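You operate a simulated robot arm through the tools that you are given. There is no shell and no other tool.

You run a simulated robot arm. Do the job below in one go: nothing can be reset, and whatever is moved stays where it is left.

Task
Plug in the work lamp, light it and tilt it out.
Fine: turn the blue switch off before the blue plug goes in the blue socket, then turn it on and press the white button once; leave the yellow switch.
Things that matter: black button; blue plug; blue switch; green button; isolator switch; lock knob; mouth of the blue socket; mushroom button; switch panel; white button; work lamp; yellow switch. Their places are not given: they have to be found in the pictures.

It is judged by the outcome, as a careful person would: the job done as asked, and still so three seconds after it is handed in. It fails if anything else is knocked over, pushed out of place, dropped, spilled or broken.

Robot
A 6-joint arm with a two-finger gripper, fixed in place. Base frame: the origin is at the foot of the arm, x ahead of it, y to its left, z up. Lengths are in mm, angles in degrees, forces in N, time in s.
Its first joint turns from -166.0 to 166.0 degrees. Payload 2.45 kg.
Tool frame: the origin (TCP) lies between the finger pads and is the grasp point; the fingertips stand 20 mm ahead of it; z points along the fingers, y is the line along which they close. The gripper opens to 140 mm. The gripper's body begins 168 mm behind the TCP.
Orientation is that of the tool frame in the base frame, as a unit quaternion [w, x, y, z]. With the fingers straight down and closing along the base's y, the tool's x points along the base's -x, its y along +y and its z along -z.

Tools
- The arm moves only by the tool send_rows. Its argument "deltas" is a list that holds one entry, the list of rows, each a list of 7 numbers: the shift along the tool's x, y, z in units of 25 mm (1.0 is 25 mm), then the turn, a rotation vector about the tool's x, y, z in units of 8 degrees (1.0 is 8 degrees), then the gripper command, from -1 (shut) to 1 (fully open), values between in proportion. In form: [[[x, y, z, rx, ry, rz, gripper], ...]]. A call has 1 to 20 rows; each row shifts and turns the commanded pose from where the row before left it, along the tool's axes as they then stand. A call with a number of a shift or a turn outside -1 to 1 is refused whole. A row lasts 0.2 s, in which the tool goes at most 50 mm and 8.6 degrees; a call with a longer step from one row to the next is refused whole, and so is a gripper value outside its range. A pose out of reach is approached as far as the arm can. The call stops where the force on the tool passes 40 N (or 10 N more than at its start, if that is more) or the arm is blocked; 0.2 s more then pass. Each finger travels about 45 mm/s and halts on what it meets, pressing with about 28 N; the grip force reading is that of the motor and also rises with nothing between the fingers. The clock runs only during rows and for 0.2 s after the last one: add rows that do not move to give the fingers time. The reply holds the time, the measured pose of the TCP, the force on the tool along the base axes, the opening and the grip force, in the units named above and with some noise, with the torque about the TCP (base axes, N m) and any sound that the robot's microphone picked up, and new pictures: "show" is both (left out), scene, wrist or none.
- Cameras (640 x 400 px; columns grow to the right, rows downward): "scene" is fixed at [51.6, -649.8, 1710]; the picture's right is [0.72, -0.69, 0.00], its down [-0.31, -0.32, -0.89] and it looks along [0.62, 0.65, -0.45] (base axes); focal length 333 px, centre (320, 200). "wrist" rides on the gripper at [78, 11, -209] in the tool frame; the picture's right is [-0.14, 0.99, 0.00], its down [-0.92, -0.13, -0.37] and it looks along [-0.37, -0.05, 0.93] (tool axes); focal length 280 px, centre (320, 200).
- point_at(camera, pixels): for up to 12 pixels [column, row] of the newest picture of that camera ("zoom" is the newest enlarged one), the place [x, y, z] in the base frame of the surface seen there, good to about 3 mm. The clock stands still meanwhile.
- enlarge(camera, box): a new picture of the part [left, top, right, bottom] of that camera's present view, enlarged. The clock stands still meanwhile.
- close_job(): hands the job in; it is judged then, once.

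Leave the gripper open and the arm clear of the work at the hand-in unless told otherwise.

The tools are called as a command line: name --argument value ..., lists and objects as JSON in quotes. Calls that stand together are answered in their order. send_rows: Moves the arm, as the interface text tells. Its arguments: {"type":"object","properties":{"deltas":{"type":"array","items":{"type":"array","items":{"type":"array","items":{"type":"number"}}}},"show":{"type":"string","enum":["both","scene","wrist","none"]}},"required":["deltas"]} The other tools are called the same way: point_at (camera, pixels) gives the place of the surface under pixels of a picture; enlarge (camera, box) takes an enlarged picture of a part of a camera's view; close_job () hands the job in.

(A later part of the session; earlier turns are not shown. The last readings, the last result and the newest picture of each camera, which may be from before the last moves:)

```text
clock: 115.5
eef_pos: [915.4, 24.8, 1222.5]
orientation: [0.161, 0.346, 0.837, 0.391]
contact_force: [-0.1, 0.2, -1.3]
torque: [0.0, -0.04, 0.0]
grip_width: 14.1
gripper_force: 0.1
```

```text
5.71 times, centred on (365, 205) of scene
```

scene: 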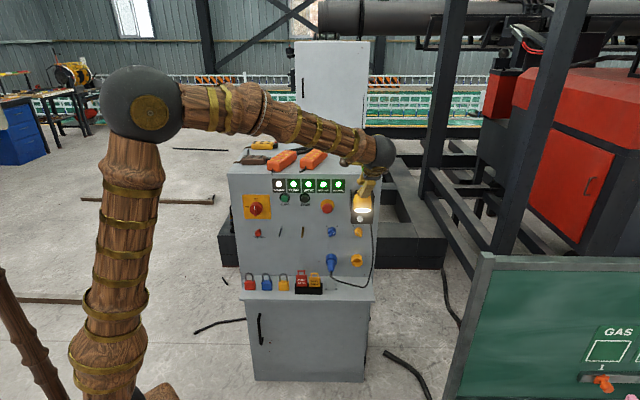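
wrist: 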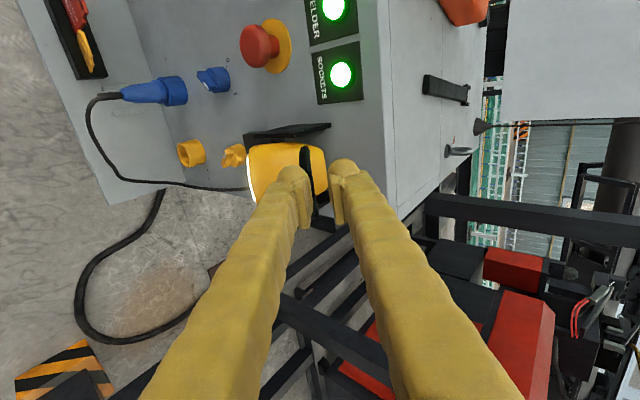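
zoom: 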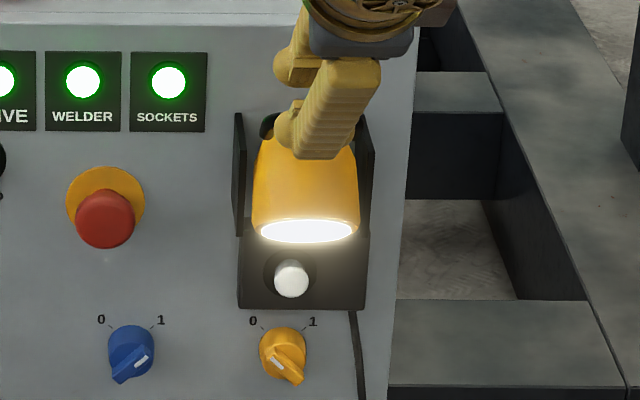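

The lamp now visibly points outward (lens seen as an ellipse, ~40° tilt), no force yet. I continue 15° more to find its stop.

send_rows --deltas '[[[0, 0.269, 0.02, 0.625, 0, 0, -0.8], [0, 0.269, 0.02, 0.625, 0, 0, -0.8], [0, 0.269, 0.02, 0.625, 0, 0, -0.8], [0, 0, 0, 0, 0, 0, -0.8]]]' --show "both"

enlarge --camera "wrist" --box '[240, 100, 400, 220]'

enlarge --camera "scene" --box '[330, 170, 400, 240]'

```text
clock: 116.5
eef_pos: [926.1, 35.0, 1234.7]
orientation: [0.115, 0.364, 0.881, 0.278]
contact_force: [0.1, -0.5, 0.8]
torque: [0.0, 0.03, 0.0]
grip_width: 13.9
gripper_force: 0.0
```

scene: 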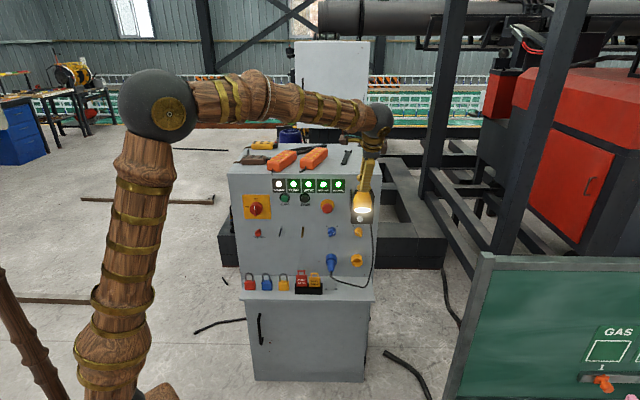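
wrist: 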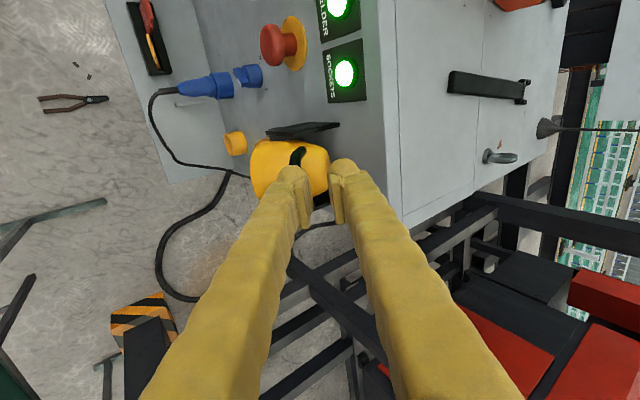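

```text
3.33 times, centred on (320, 160) of wrist
```

zoom: 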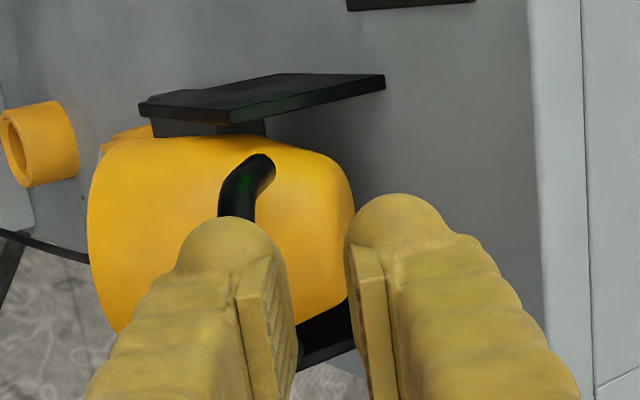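

```text
5.71 times, centred on (365, 205) of scene
```

zoom: 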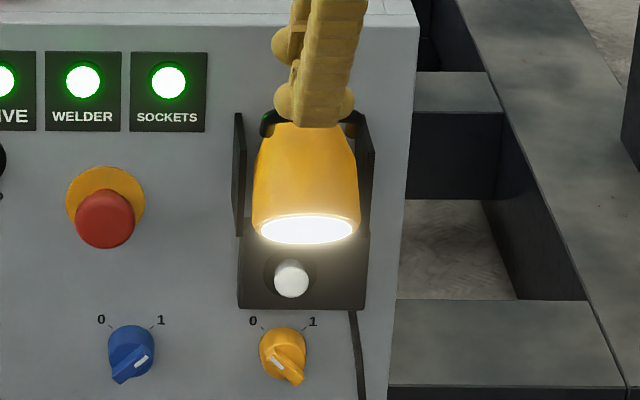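

The fingertip has slipped off the bar (it is now deeper than my tip), while the lamp holds at roughly 43°. I retreat the fingers a little along the tool axis and measure the handle and lamp.

send_rows --deltas '[[[0, 0.1, -0.4, 0, 0, 0, -0.8], [0, 0, -0.6, 0, 0, 0, -0.8], [0, 0, -0.6, 0, 0, 0, -0.8], [0, 0, -0.6, 0, 0, 0, -0.8], [0, 0, 0, 0, 0, 0, -0.6]]]' --show "both"

enlarge --camera "scene" --box '[335, 175, 395, 235]'

enlarge --camera "wrist" --box '[240, 80, 400, 200]'

```text
clock: 117.8
eef_pos: [904.7, 15.1, 1281.2]
orientation: [0.114, 0.365, 0.881, 0.278]
contact_force: [0.4, 0.1, -0.1]
torque: [0.03, 0.0, 0.0]
grip_width: 28.1
gripper_force: 0.0
```

scene: 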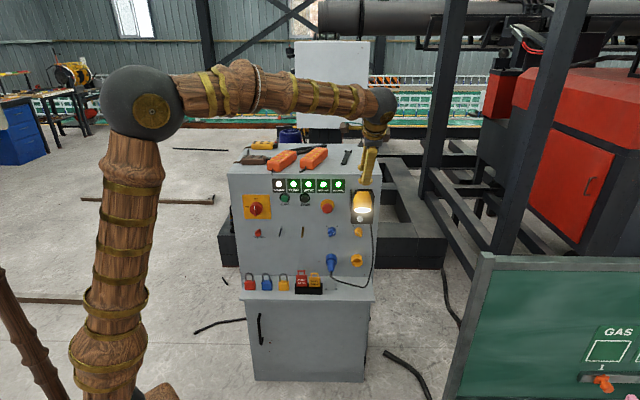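
wrist: 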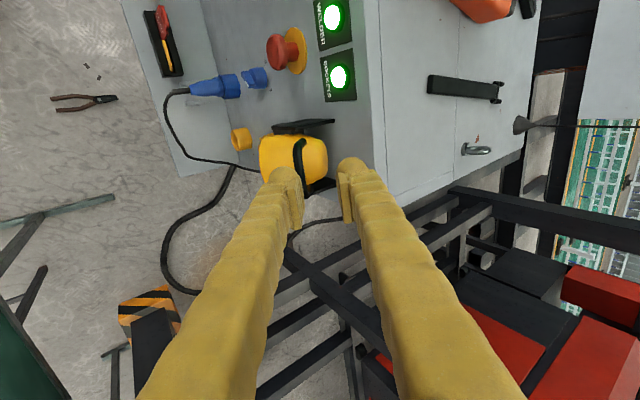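

```text
6.67 times, centred on (365, 205) of scene
```

zoom: 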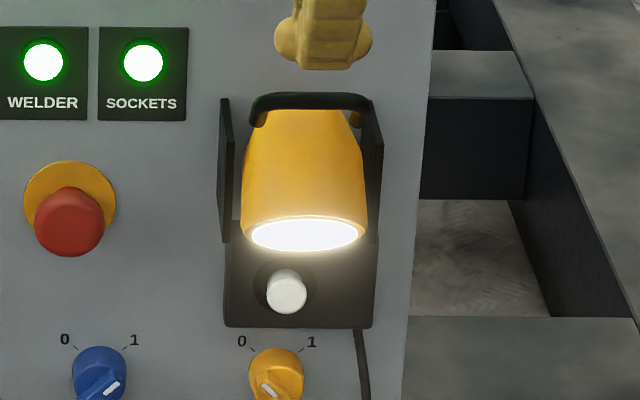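

```text
3.33 times, centred on (320, 140) of wrist
```

zoom: 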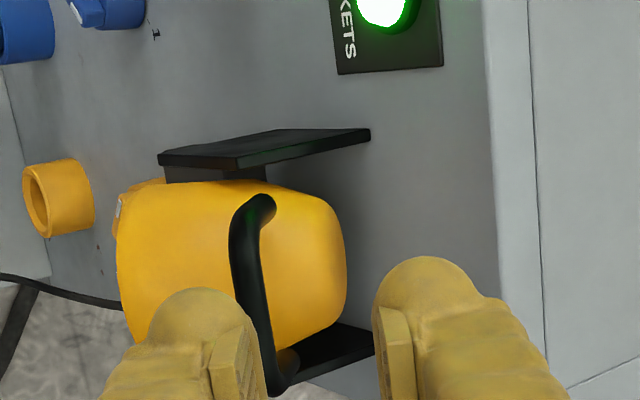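

The lamp holds its tilt (~45°). I measure the handle bar and lens now.

point_at --camera "zoom" --pixels '[[244, 225], [250, 260], [258, 300], [268, 350], [255, 205], [180, 250], [300, 250], [140, 250], [200, 150], [340, 140]]'

enlarge --camera "scene" --box '[345, 185, 381, 220]'

point_at --camera "zoom" --pixels '[[240, 50], [300, 48], [380, 50], [300, 100], [300, 200], [310, 320], [220, 310], [400, 310], [310, 345], [200, 60], [430, 60], [300, 150]]'

```text
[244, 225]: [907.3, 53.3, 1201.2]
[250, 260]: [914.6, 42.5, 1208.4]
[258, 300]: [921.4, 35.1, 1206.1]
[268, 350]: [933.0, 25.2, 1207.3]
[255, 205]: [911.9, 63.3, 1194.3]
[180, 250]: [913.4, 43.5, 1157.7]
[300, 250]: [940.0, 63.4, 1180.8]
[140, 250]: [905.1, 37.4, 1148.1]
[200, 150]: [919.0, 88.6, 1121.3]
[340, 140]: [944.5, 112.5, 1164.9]
```

```text
11.43 times, centred on (363, 202) of scene
```

zoom: 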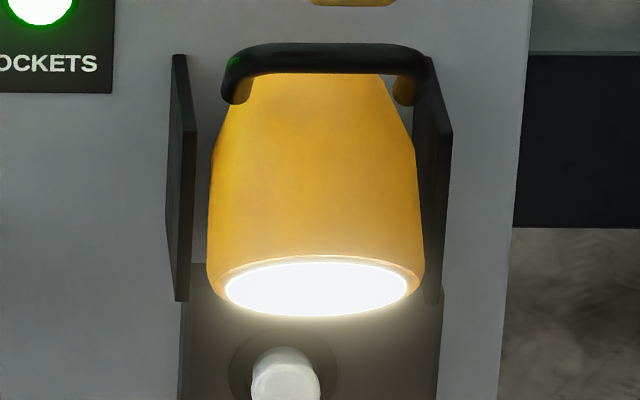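

```text
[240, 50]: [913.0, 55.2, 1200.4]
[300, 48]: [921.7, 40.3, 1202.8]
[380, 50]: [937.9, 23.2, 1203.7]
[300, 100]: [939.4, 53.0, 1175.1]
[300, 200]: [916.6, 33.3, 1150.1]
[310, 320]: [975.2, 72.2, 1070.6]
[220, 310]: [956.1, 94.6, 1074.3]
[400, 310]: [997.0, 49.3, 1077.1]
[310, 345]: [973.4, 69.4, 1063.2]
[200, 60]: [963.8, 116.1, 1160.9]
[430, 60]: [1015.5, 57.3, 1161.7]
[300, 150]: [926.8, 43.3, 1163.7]
```

Bar is now at about (t 678, z 1202); the geometry gives a pivot near (t 713, z 1150) and a tilt of ~45°. To make sure it's fully out, I re-insert the fingers deeper around the bar (approach along the present tool axis) and push further along the arc.

send_rows --deltas '[[[0, -0.43, 0, 0, 0, 0, -0.514], [0, -0.43, 0, 0, 0, 0, -0.514], [0, 0, 0.6, 0, 0, 0, -0.514], [0, 0, 0.6, 0, 0, 0, -0.514], [0, 0, 0.6, 0, 0, 0, -0.514], [0, 0, 0.4, 0, 0, 0, -0.514], [0, 0, 0.4, 0, 0, 0, -0.514], [0, 0, 0.3, 0, 0, 0, -0.514], [0, 0, 0, 0, 0, 0, -0.514]]]' --show "both"

enlarge --camera "wrist" --box '[240, 100, 400, 220]'

enlarge --camera "scene" --box '[335, 175, 395, 235]'

```text
clock: 119.8
eef_pos: [921.3, 31.3, 1209.0]
orientation: [0.115, 0.364, 0.881, 0.278]
contact_force: [-0.6, 0.8, -0.1]
torque: [0.02, 0.0, 0.0]
grip_width: 34.0
gripper_force: 0.0
```

scene: 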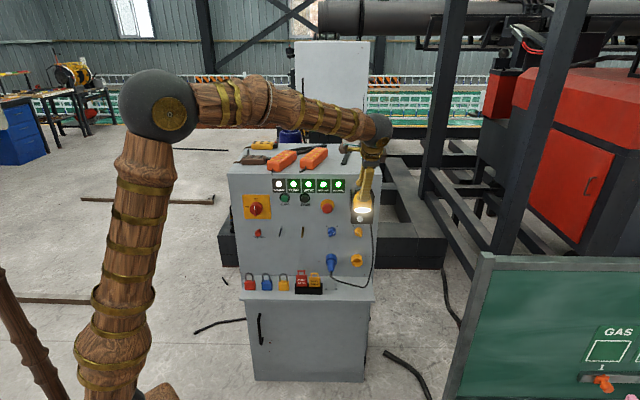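
wrist: 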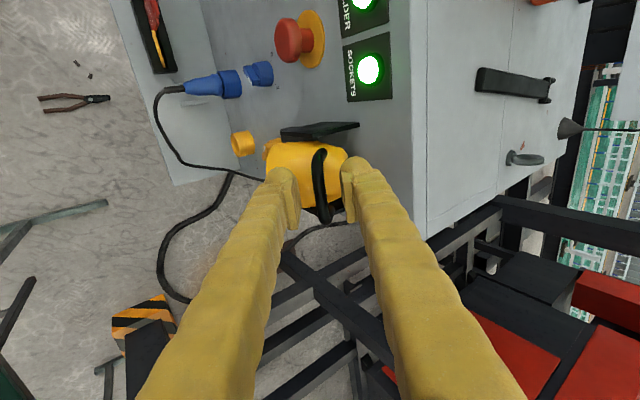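

```text
3.33 times, centred on (320, 160) of wrist
```

zoom: 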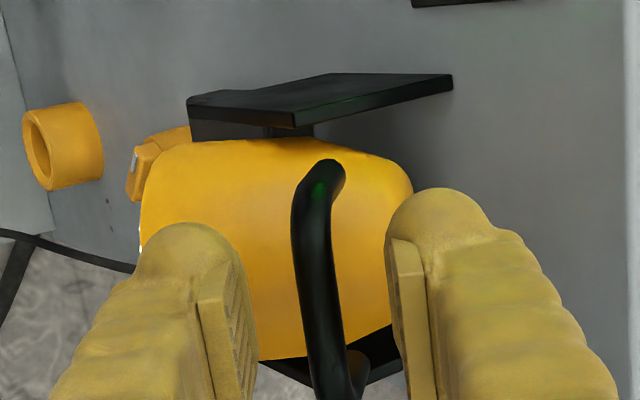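

```text
6.67 times, centred on (365, 205) of scene
```

zoom: 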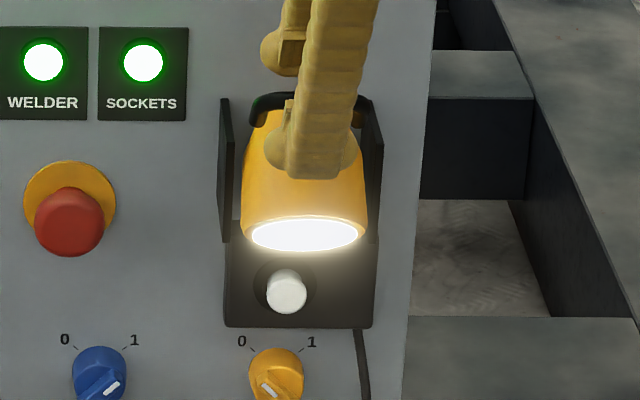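

The bar is centred between the fingers. I go 6 mm deeper, narrow to ~14 mm, and push along the arc 10° in small rows.

send_rows --deltas '[[[0, 0, 0.24, 0, 0, 0, -0.7], [0, 0, 0, 0, 0, 0, -0.8], [0, 0, 0, 0, 0, 0, -0.8], [0, 0.12, 0, 0.15, 0, 0, -0.8], [0, 0.12, 0, 0.25, 0, 0, -0.8], [0, 0.12, 0, 0.3, 0, 0, -0.8], [0, 0.12, 0, 0.3, 0, 0, -0.8]]]' --show "wrist"

enlarge --camera "wrist" --box '[240, 100, 400, 220]'

enlarge --camera "scene" --box '[335, 175, 395, 235]'

```text
clock: 121.3
eef_pos: [930.9, 43.3, 1210.8]
orientation: [0.087, 0.372, 0.899, 0.216]
contact_force: [-0.6, 0.3, -1.5]
torque: [-0.02, 0.01, 0.0]
grip_width: 14.6
gripper_force: 0.3
```

wrist: 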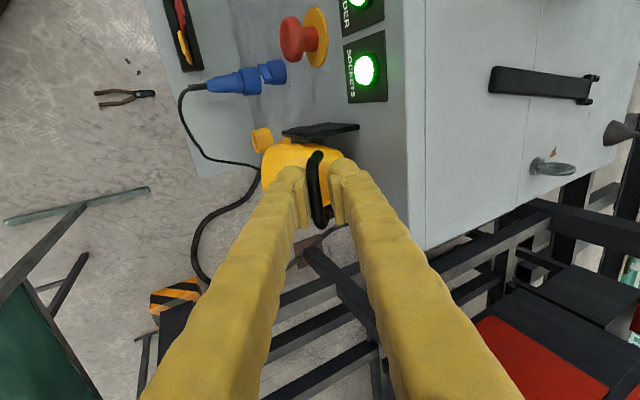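

```text
3.33 times, centred on (320, 160) of wrist
```

zoom: 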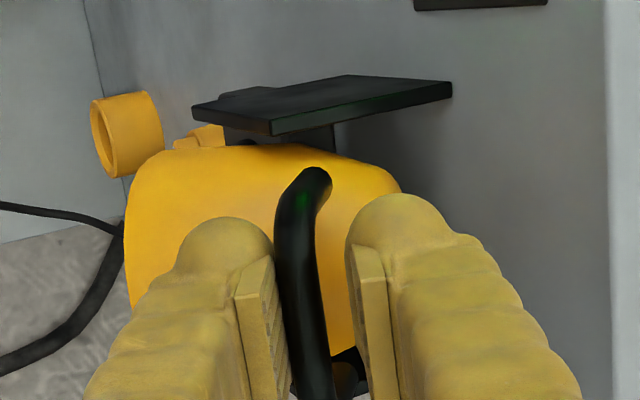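

```text
6.67 times, centred on (365, 205) of scene
```

zoom: 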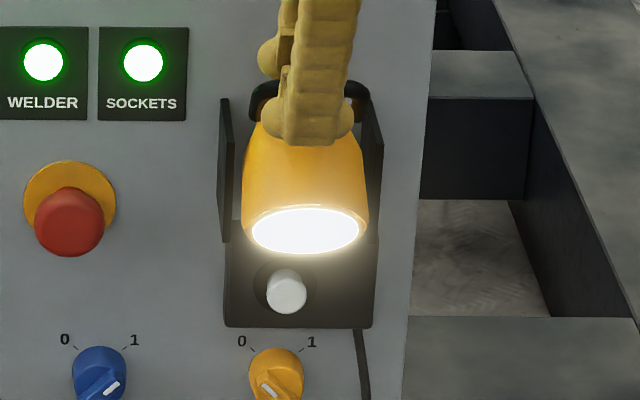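

It moves on easily (~52° now, 1.5 N). I continue 10° more along the arc.

send_rows --deltas '[[[0, 0.11, 0.003, 0.31, 0, 0, -0.8], [0, 0.11, 0.003, 0.31, 0, 0, -0.8], [0, 0.11, 0.003, 0.31, 0, 0, -0.8], [0, 0.11, 0.003, 0.31, 0, 0, -0.8]]]' --show "wrist"

enlarge --camera "scene" --box '[335, 175, 395, 235]'

enlarge --camera "wrist" --box '[240, 100, 400, 220]'

```text
clock: 122.3
eef_pos: [938.1, 49.0, 1214.8]
orientation: [0.055, 0.378, 0.914, 0.137]
contact_force: [-3.0, -3.3, -8.5]
torque: [0.0, -0.08, 0.05]
grip_width: 19.0
gripper_force: 4.0
```

wrist: 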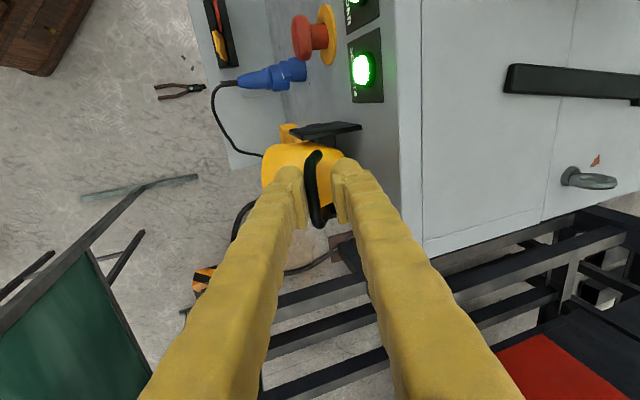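

```text
6.67 times, centred on (365, 205) of scene
```

zoom: 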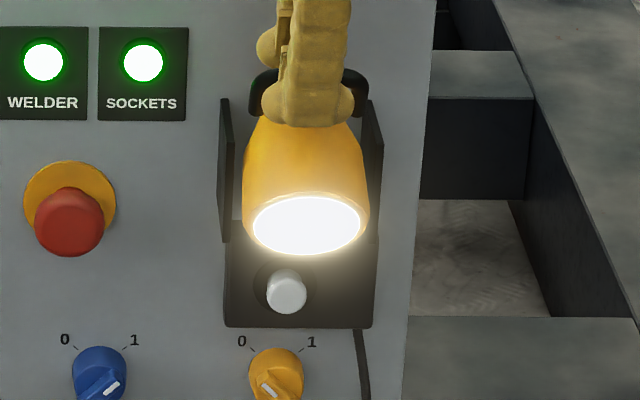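

```text
3.33 times, centred on (320, 160) of wrist
```

zoom: 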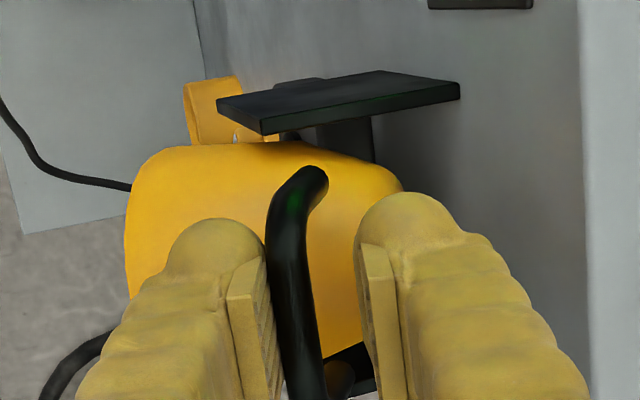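

The lower finger is now being pushed open (19 mm) and the force rose to ~9 N: the lamp has reached its stop at about 60°. I open the fingers and withdraw along the tool axis.

send_rows --deltas '[[[0, 0, 0, 0, 0, 0, -0.6], [0, 0, 0, 0, 0, 0, -0.5], [0, 0, 0, 0, 0, 0, -0.5], [0, 0, -0.4, 0, 0, 0, -0.5], [0, 0, -0.6, 0, 0, 0, -0.5], [0, 0, -0.8, 0, 0, 0, -0.5], [0, 0, -0.8, 0, 0, 0, -0.5], [0, 0, -0.8, 0, 0, 0, -0.5], [0, 0, 0, 0, 0, 0, -0.5]]]' --show "both"

enlarge --camera "scene" --box '[335, 175, 395, 235]'

```text
clock: 124.3
eef_pos: [921.7, 29.7, 1297.7]
orientation: [0.055, 0.378, 0.914, 0.137]
contact_force: [0.2, 0.7, -0.1]
torque: [0.0, 0.01, 0.0]
grip_width: 35.1
gripper_force: 0.0
```

scene: 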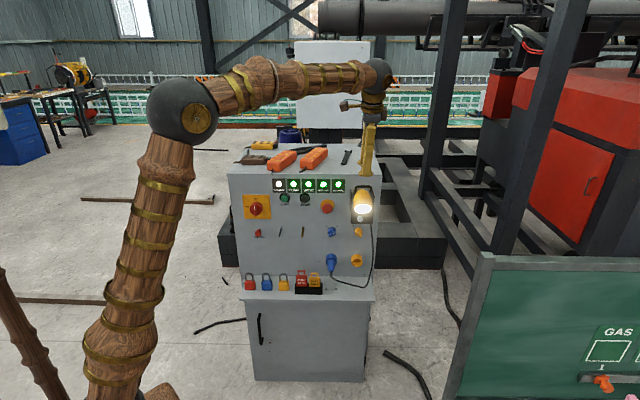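
wrist: 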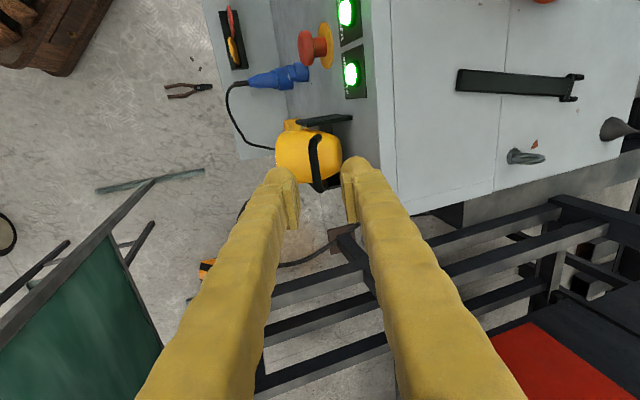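

```text
6.67 times, centred on (365, 205) of scene
```

zoom: 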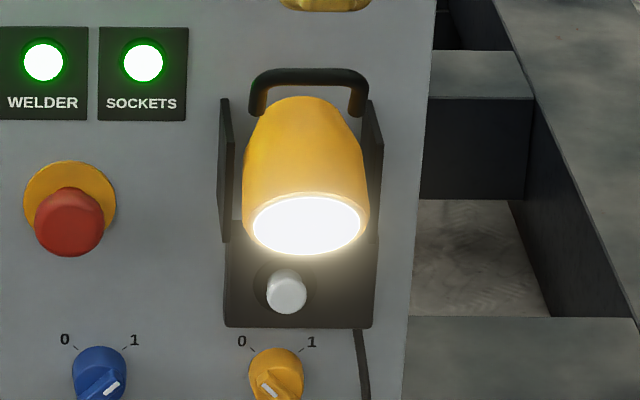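

The lamp is lit and tilted out at its stop. Now I check the rest: plug, switches, tags, padlocks in the scene camera.

enlarge --camera "scene" --box '[225, 215, 385, 315]'

enlarge --camera "scene" --box '[280, 255, 350, 299]'

enlarge --camera "scene" --box '[225, 145, 385, 245]'

```text
4.00 times, centred on (305, 265) of scene
```

zoom: 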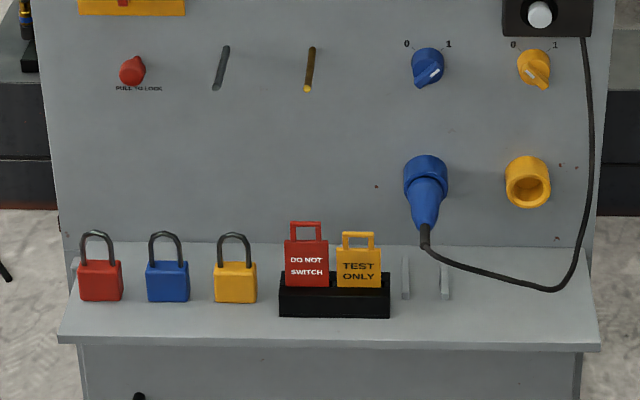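

```text
9.09 times, centred on (315, 277) of scene
```

zoom: 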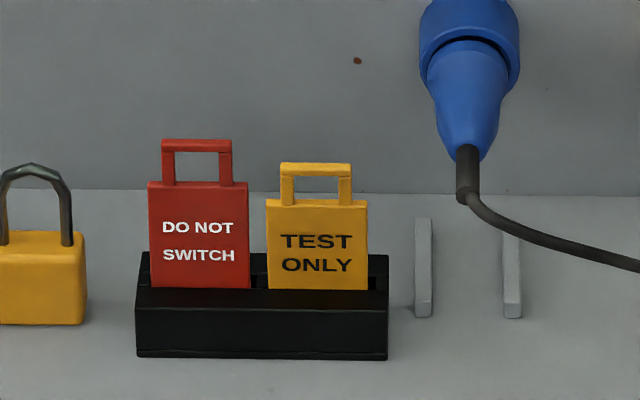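

```text
4.00 times, centred on (305, 195) of scene
```

zoom: 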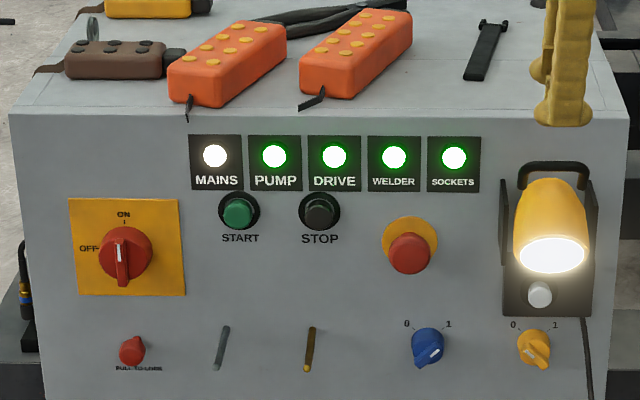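

Everything is as wanted; only the yellow "TEST ONLY" tag, which I touched earlier, leans slightly forward in its slot (top ~10 mm forward of its first pose). I will straighten it gently. First I move back from the panel and bring the tool level again.

send_rows --deltas '[[[0, -0.86, -0.26, 0, 0, 0, -0.5], [0, -0.86, -0.26, 0, 0, 0, -0.7], [0, -0.86, -0.26, 0, 0, 0, -1], [0, -0.86, -0.26, 0, 0, 0, -1], [0, -0.86, -0.26, 0, 0, 0, -1], [0, -0.86, -0.26, 0, 0, 0, -1], [0, -0.86, -0.26, 0, 0, 0, -1], [0, 0, 0, -0.914, 0, 0, -1], [0, 0, 0, -0.914, 0, 0, -1], [0, 0, 0, -0.914, 0, 0, -1], [0, 0, 0, -0.914, 0, 0, -1], [0, 0, 0, -0.914, 0, 0, -1], [0, 0, 0, -0.914, 0, 0, -1], [0, 0, 0, -0.914, 0, 0, -1], [0, 0, 0, -0.914, 0, 0, -1], [0, 0, 0, -0.914, 0, 0, -1], [0, 0, 0, -0.914, 0, 0, -1], [0, 0, 0, 0, 0, 0, -1]]]' --show "both"

```text
clock: 128.2
eef_pos: [809.4, -81.1, 1296.0]
orientation: [0.27, 0.27, 0.652, 0.655]
contact_force: [0.5, -0.3, 0.0]
torque: [0.0, 0.02, -0.01]
grip_width: 0.3
gripper_force: 28.3
```

scene: 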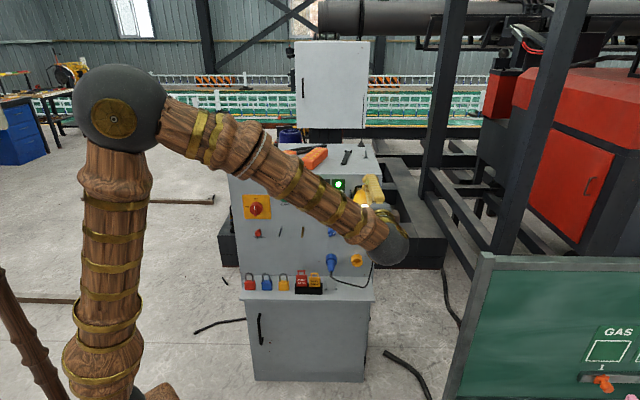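
wrist: 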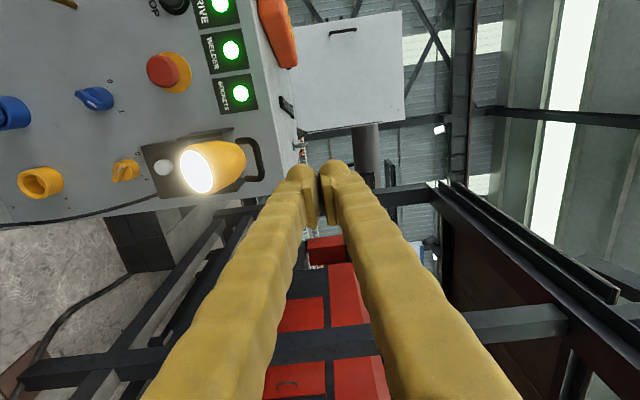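

I roll back to level (+90°), then in the next call go left and down in front of the tags.

send_rows --deltas '[[[0, 0, 0, 0, 0, 0.9375, -1], [0, 0, 0, 0, 0, 0.9375, -1], [0, 0, 0, 0, 0, 0.9375, -1], [0, 0, 0, 0, 0, 0.9375, -1], [0, 0, 0, 0, 0, 0.9375, -1], [0, 0, 0, 0, 0, 0.9375, -1], [0, 0, 0, 0, 0, 0.9375, -1], [0, 0, 0, 0, 0, 0.9375, -1], [0, 0, 0, 0, 0, 0.9375, -1], [0, 0, 0, 0, 0, 0.9375, -1], [0, 0, 0, 0, 0, 0.9375, -1], [0, 0, 0, 0, 0, 0.9375, -1], [0, 0, 0, 0, 0, 0, -1]]]' --show "none"

send_rows --deltas '[[[-0.96, -0.4, 0, 0, 0, 0, -1], [-0.96, -0.4, 0, 0, 0, 0, -1], [-0.96, -0.4, 0, 0, 0, 0, -1], [-0.96, -0.4, 0, 0, 0, 0, -1], [-0.96, -0.4, 0, 0, 0, 0, -1], [-0.96, -0.4, 0, 0, 0, 0, -1], [-0.96, -0.4, 0, 0, 0, 0, -1], [-0.96, -0.4, 0, 0, 0, 0, -1], [-0.96, -0.4, 0, 0, 0, 0, -1], [-0.96, -0.4, 0, 0, 0, 0, -1], [-0.96, -0.4, 0, 0, 0, 0, -1], [-0.96, -0.4, 0, 0, 0, 0, -1], [-0.96, -0.4, 0, 0, 0, 0, -1], [-0.96, -0.4, 0, 0, 0, 0, -1], [-0.96, -0.4, 0, 0, 0, 0, -1], [-0.96, -0.4, 0, 0, 0, 0, -1], [-0.96, -0.4, 0, 0, 0, 0, -1], [-0.96, -0.4, 0, 0, 0, 0, -1], [0, 0, 0, 0, 0, 0, -1]]]' --show "both"

```text
clock: 130.9
eef_pos: [811.8, -80.9, 1296.3]
orientation: [-0.273, 0.652, 0.269, 0.654]
contact_force: [0.5, 0.0, 0.6]
torque: [0.0, -0.03, 0.01]
grip_width: 0.0
gripper_force: 28.0
```

```text
clock: 134.9
eef_pos: [683.4, 49.6, 863.5]
orientation: [-0.272, 0.652, 0.269, 0.655]
contact_force: [-0.1, -0.3, -0.1]
torque: [-0.02, 0.0, 0.02]
grip_width: 0.0
gripper_force: 27.8
```

scene: 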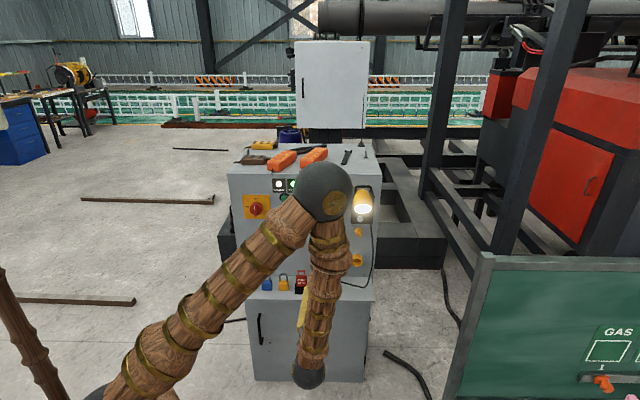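
wrist: 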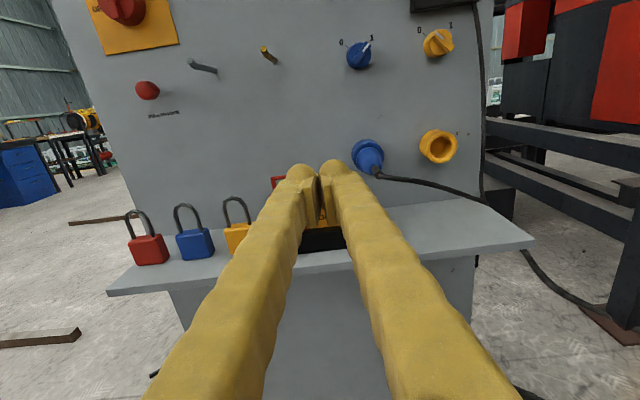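

The tags are hidden behind my fingers; I open the gripper wide to look between them and measure both tags.

send_rows --deltas '[[[0, 0, 0, 0, 0, 0, 1], [0, 0, 0, 0, 0, 0, 1], [0, 0, 0, 0, 0, 0, 1], [0, 0, 0, 0, 0, 0, 1], [0, 0, 0, 0, 0, 0, 1], [0, 0, 0, 0, 0, 0, 1], [0, 0, 0, 0, 0, 0, 1]]]' --show "wrist"

enlarge --camera "wrist" --box '[240, 160, 400, 260]'

point_at --camera "zoom" --pixels '[[160, 90], [160, 140], [160, 190], [160, 230], [140, 72], [290, 110], [290, 160], [290, 200], [290, 240], [260, 95], [320, 95], [340, 250]]'

```text
clock: 136.6
eef_pos: [684.3, 48.8, 863.3]
orientation: [-0.273, 0.652, 0.271, 0.653]
contact_force: [-1.2, -0.6, 0.0]
torque: [0.01, 0.0, 0.0]
grip_width: 140.4
gripper_force: 0.1
```

wrist: 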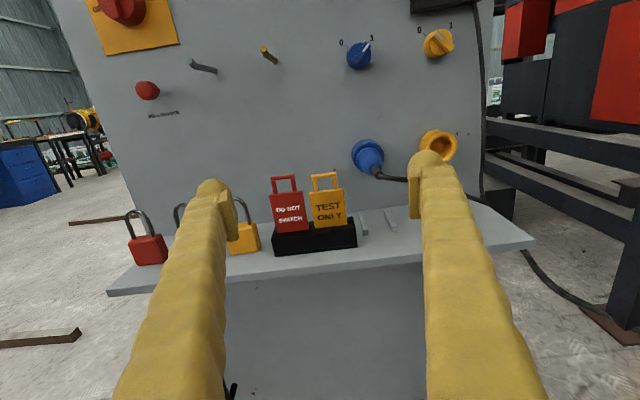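

```text
4.00 times, centred on (320, 210) of wrist
```

zoom: 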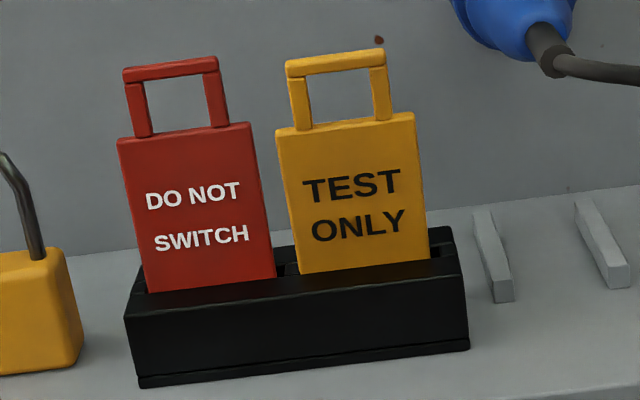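

```text
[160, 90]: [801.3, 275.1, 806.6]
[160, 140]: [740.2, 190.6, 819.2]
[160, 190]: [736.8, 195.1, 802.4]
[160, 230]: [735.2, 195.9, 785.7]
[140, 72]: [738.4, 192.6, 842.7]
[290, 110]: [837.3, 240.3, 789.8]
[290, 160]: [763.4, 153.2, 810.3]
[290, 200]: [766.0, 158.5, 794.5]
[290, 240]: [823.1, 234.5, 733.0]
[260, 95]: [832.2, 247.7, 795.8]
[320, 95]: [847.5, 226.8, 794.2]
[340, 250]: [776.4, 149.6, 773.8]
```

The red tag stands upright (front face t≈658.5 at all heights); the yellow one leans forward ~10° (t≈648 at z 810, ~656 at its base). I close the gripper, lower to z≈812 and approach its upper body to just short of contact.

send_rows --deltas '[[[0, 0, 0, 0, 0, 0, -1], [0, 0, 0, 0, 0, 0, -1], [0, 0, 0, 0, 0, 0, -1], [0, 0, 0, 0, 0, 0, -1], [0, 0, 0, 0, 0, 0, -1], [0, 0, 0, 0, 0, 0, -1], [0, 0, 0, 0, 0, 0, -1], [0, 0, 0, 0, 0, 0, -1], [-0.7, 0.05, 0, 0, 0, 0, -1], [-0.7, 0, 0, 0, 0, 0, -1], [-0.66, 0, 0, 0, 0, 0, -1], [0, 0, 0.9, 0, 0, 0, -1], [0, 0, 0.9, 0, 0, 0, -1], [0, 0, 0.9, 0, 0, 0, -1], [0, 0, 0.8, 0, 0, 0, -1], [0, 0, 0.4, 0, 0, 0, -1], [0, 0, 0, 0, 0, 0, -1], [0, 0, 0, 0, 0, 0, -1]]]' --show "both"

enlarge --camera "scene" --box '[280, 255, 350, 299]'

enlarge --camera "wrist" --box '[240, 120, 400, 220]'

```text
clock: 140.3
eef_pos: [754.3, 115.9, 814.7]
orientation: [-0.272, 0.652, 0.271, 0.654]
contact_force: [0.3, 0.2, 0.2]
torque: [0.0, -0.01, -0.01]
grip_width: 0.0
gripper_force: 28.5
```

scene: 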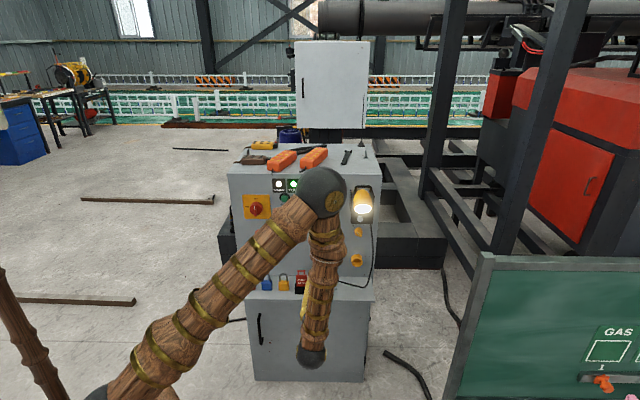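
wrist: 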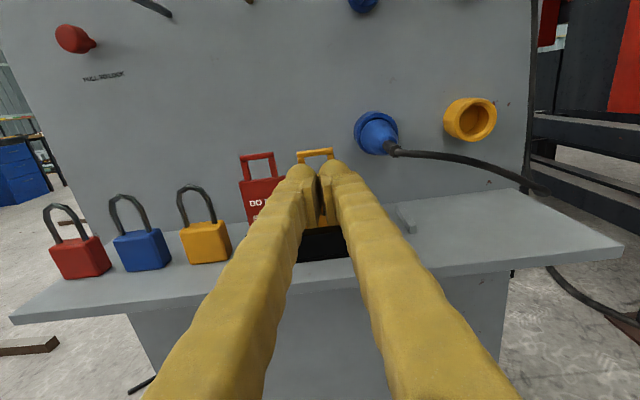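

```text
9.09 times, centred on (315, 277) of scene
```

zoom: 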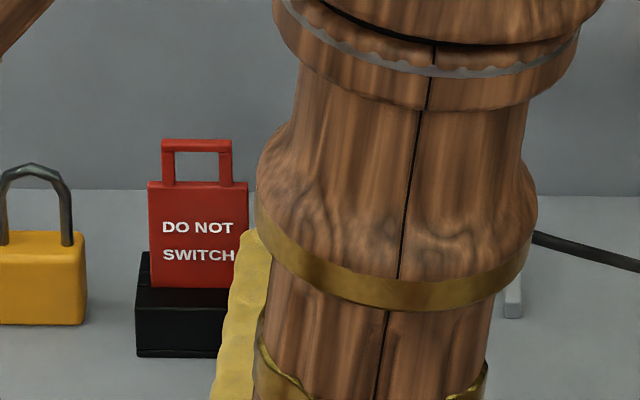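

```text
4.00 times, centred on (320, 170) of wrist
```

zoom: 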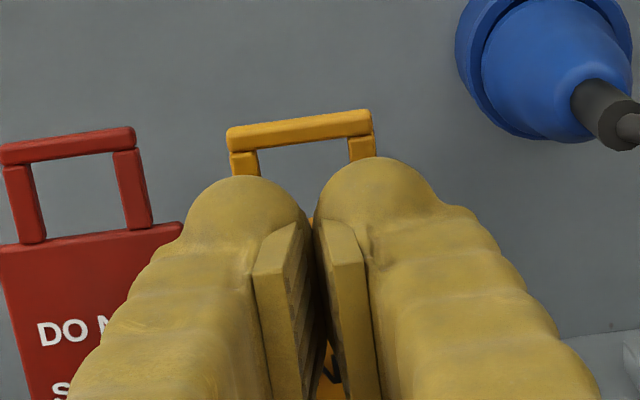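

Tips are ~12 mm short of the tag. I note the handle-top positions of both tags as a reference, then push in small steps.

point_at --camera "zoom" --pixels '[[250, 132], [300, 125], [350, 120], [240, 165], [360, 148], [30, 150], [70, 143], [110, 136], [130, 190], [25, 205]]'

send_rows --deltas '[[[0, 0, 0.25, 0, 0, 0, -1], [0, 0, 0.15, 0, 0, 0, -1], [0, 0, 0.08, 0, 0, 0, -1], [0, 0, 0.08, 0, 0, 0, -1]]]' --show "wrist"

enlarge --camera "wrist" --box '[240, 120, 400, 220]'

point_at --camera "zoom" --pixels '[[250, 140], [300, 132], [350, 127], [70, 160], [40, 165], [110, 155]]'

```text
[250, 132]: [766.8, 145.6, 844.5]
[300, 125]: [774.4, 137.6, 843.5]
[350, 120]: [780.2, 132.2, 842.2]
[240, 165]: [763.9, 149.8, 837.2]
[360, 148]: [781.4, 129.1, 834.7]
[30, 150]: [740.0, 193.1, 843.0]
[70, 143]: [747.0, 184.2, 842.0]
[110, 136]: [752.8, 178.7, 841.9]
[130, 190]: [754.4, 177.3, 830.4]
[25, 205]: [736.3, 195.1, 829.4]
```

```text
clock: 141.3
eef_pos: [763.2, 126.6, 812.5]
orientation: [-0.272, 0.652, 0.271, 0.654]
contact_force: [0.9, -1.0, -0.6]
torque: [-0.01, 0.0, -0.01]
grip_width: 0.0
gripper_force: 28.2
```

wrist: 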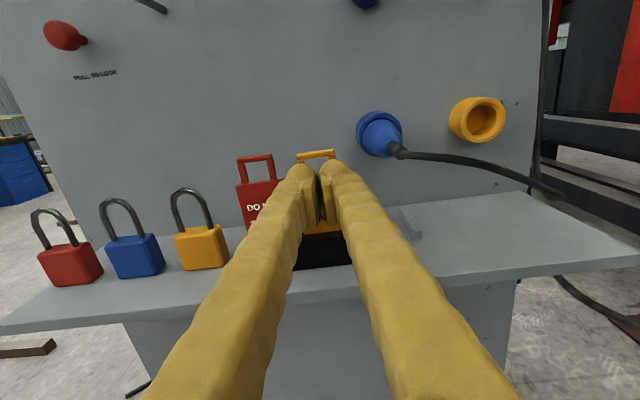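

```text
4.00 times, centred on (320, 170) of wrist
```

zoom: 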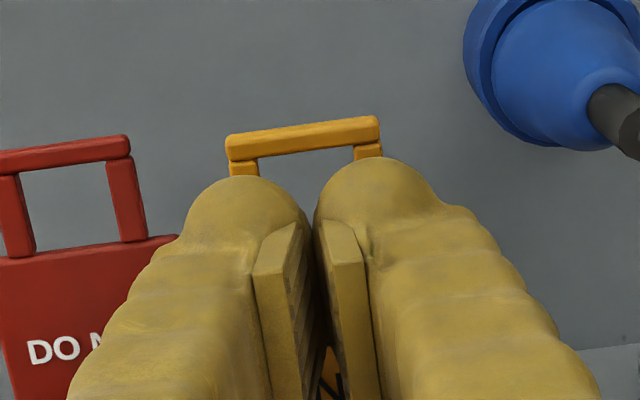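

```text
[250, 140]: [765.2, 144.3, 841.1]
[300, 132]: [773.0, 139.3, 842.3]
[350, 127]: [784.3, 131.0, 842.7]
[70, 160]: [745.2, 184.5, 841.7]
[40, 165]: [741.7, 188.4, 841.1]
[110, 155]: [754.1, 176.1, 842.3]
```

Yellow handle top is at t≈645 versus red's 658.5. I'm just at contact; I push on in 1.5 mm steps, 6 mm first.

send_rows --deltas '[[[0, 0, 0.06, 0, 0, 0, -1], [0, 0, 0.06, 0, 0, 0, -1], [0, 0, 0.06, 0, 0, 0, -1], [0, 0, 0.06, 0, 0, 0, -1]]]' --show "wrist"

enlarge --camera "wrist" --box '[240, 120, 400, 220]'

point_at --camera "zoom" --pixels '[[250, 140], [300, 132], [350, 127], [70, 160], [40, 165], [110, 155]]'

```text
clock: 142.3
eef_pos: [768.0, 130.9, 812.3]
orientation: [-0.272, 0.652, 0.27, 0.654]
contact_force: [0.3, -0.5, 0.2]
torque: [-0.02, 0.0, 0.02]
grip_width: 0.3
gripper_force: 28.2
```

wrist: 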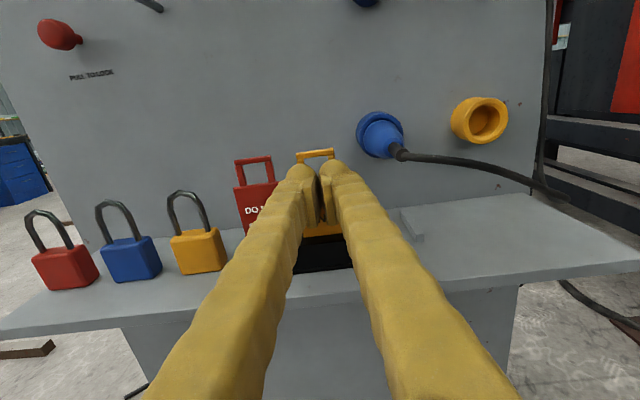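

```text
4.00 times, centred on (320, 170) of wrist
```

zoom: 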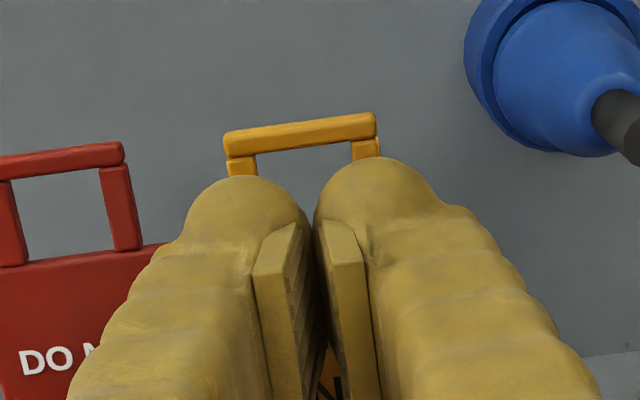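

```text
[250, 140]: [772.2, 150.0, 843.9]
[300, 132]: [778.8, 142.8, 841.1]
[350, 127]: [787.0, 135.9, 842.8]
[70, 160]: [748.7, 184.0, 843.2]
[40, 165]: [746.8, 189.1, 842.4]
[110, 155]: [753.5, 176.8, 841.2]
```

The tag follows with no force (top now t≈652). I push 4.5 mm more.

send_rows --deltas '[[[0, 0, 0.06, 0, 0, 0, -1], [0, 0, 0.06, 0, 0, 0, -1], [0, 0, 0.05, 0, 0, 0, -1]]]' --show "wrist"

enlarge --camera "wrist" --box '[240, 120, 400, 220]'

point_at --camera "zoom" --pixels '[[250, 137], [300, 130], [350, 124], [70, 163], [40, 168], [110, 158]]'

```text
clock: 143.2
eef_pos: [770.2, 134.5, 812.5]
orientation: [-0.272, 0.652, 0.27, 0.654]
contact_force: [0.3, 0.2, -0.5]
torque: [0.03, 0.0, 0.0]
grip_width: 0.0
gripper_force: 28.0
```

wrist: 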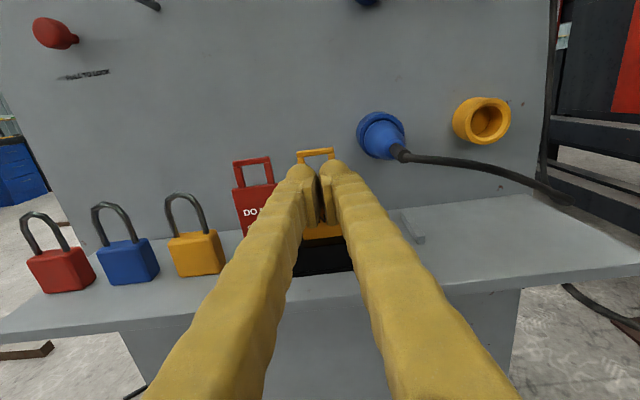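

```text
4.00 times, centred on (320, 170) of wrist
```

zoom: 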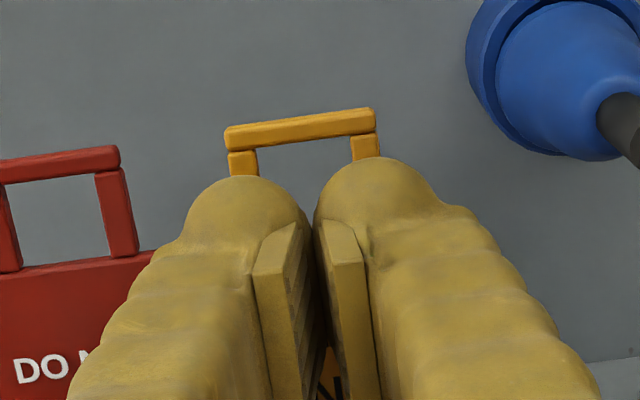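

```text
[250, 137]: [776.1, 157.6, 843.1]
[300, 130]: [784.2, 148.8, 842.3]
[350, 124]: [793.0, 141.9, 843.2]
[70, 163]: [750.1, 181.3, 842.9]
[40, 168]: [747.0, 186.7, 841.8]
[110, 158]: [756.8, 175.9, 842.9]
```

Yellow top is now at t≈660, in line with the red (659.5). I withdraw straight back and check that it stays.

send_rows --deltas '[[[0, 0, -0.2, 0, 0, 0, -1], [0, 0, -0.5, 0, 0, 0, -1], [0, 0, -0.9, 0, 0, 0, -1], [0, 0, -0.9, 0, 0, 0, -1], [0, 0, -0.9, 0, 0, 0, -1], [0, 0, -0.9, 0, 0, 0, -1], [0.8, 0, -0.5, 0, 0, 0, 0], [0.8, 0, -0.5, 0, 0, 0, 1], [0.8, 0, 0, 0, 0, 0, 1], [0, 0, 0, 0, 0, 0, 1], [0, 0, 0, 0, 0, 0, 1], [0, 0, 0, 0, 0, 0, 1], [0, 0, 0, 0, 0, 0, 1], [0, 0, 0, 0, 0, 0, 1]]]' --show "both"

enlarge --camera "wrist" --box '[240, 160, 400, 260]'

enlarge --camera "scene" --box '[280, 255, 350, 299]'

```text
clock: 146.2
eef_pos: [677.8, 39.1, 873.2]
orientation: [-0.273, 0.652, 0.271, 0.654]
contact_force: [0.0, -1.6, 0.3]
torque: [-0.05, 0.01, 0.0]
grip_width: 139.7
gripper_force: 0.1
```

scene: 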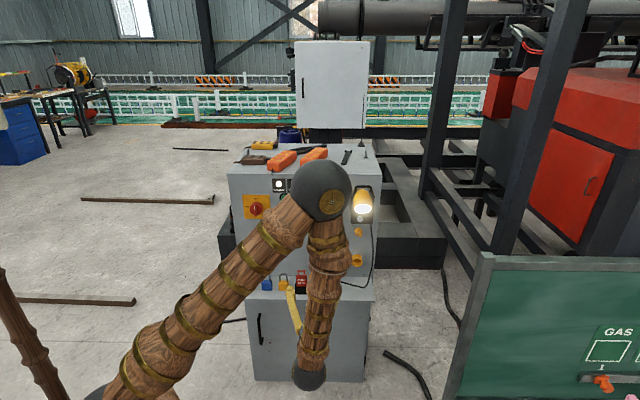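
wrist: 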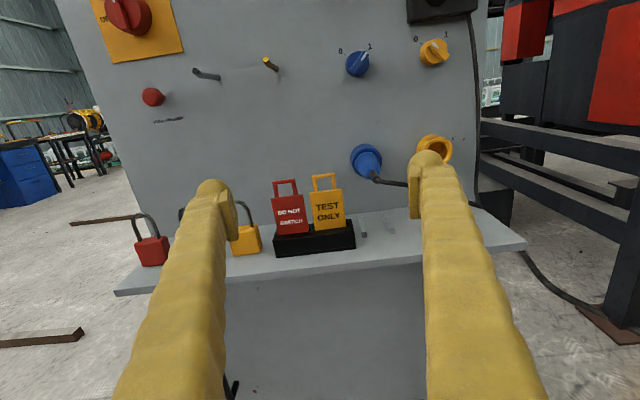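

```text
4.00 times, centred on (320, 210) of wrist
```

zoom: 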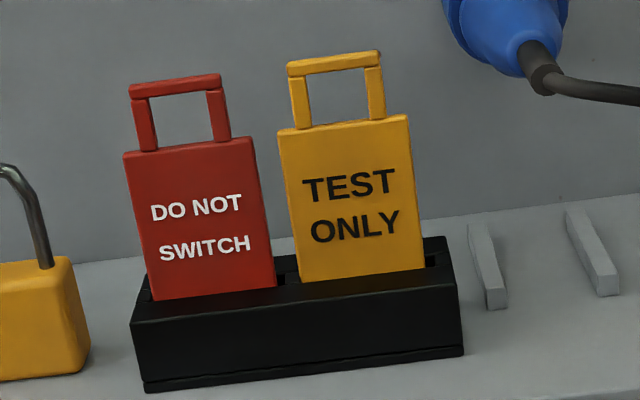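

```text
9.09 times, centred on (315, 277) of scene
```

zoom: 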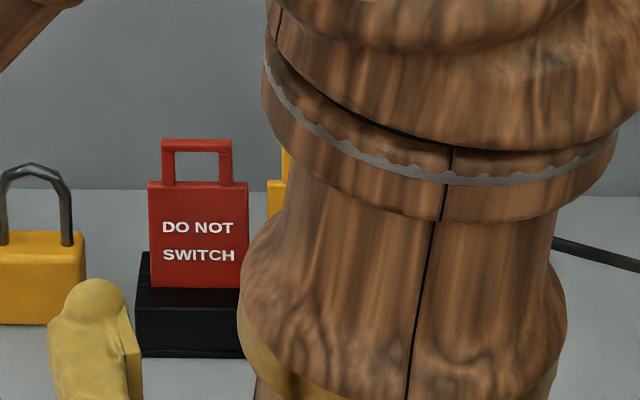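

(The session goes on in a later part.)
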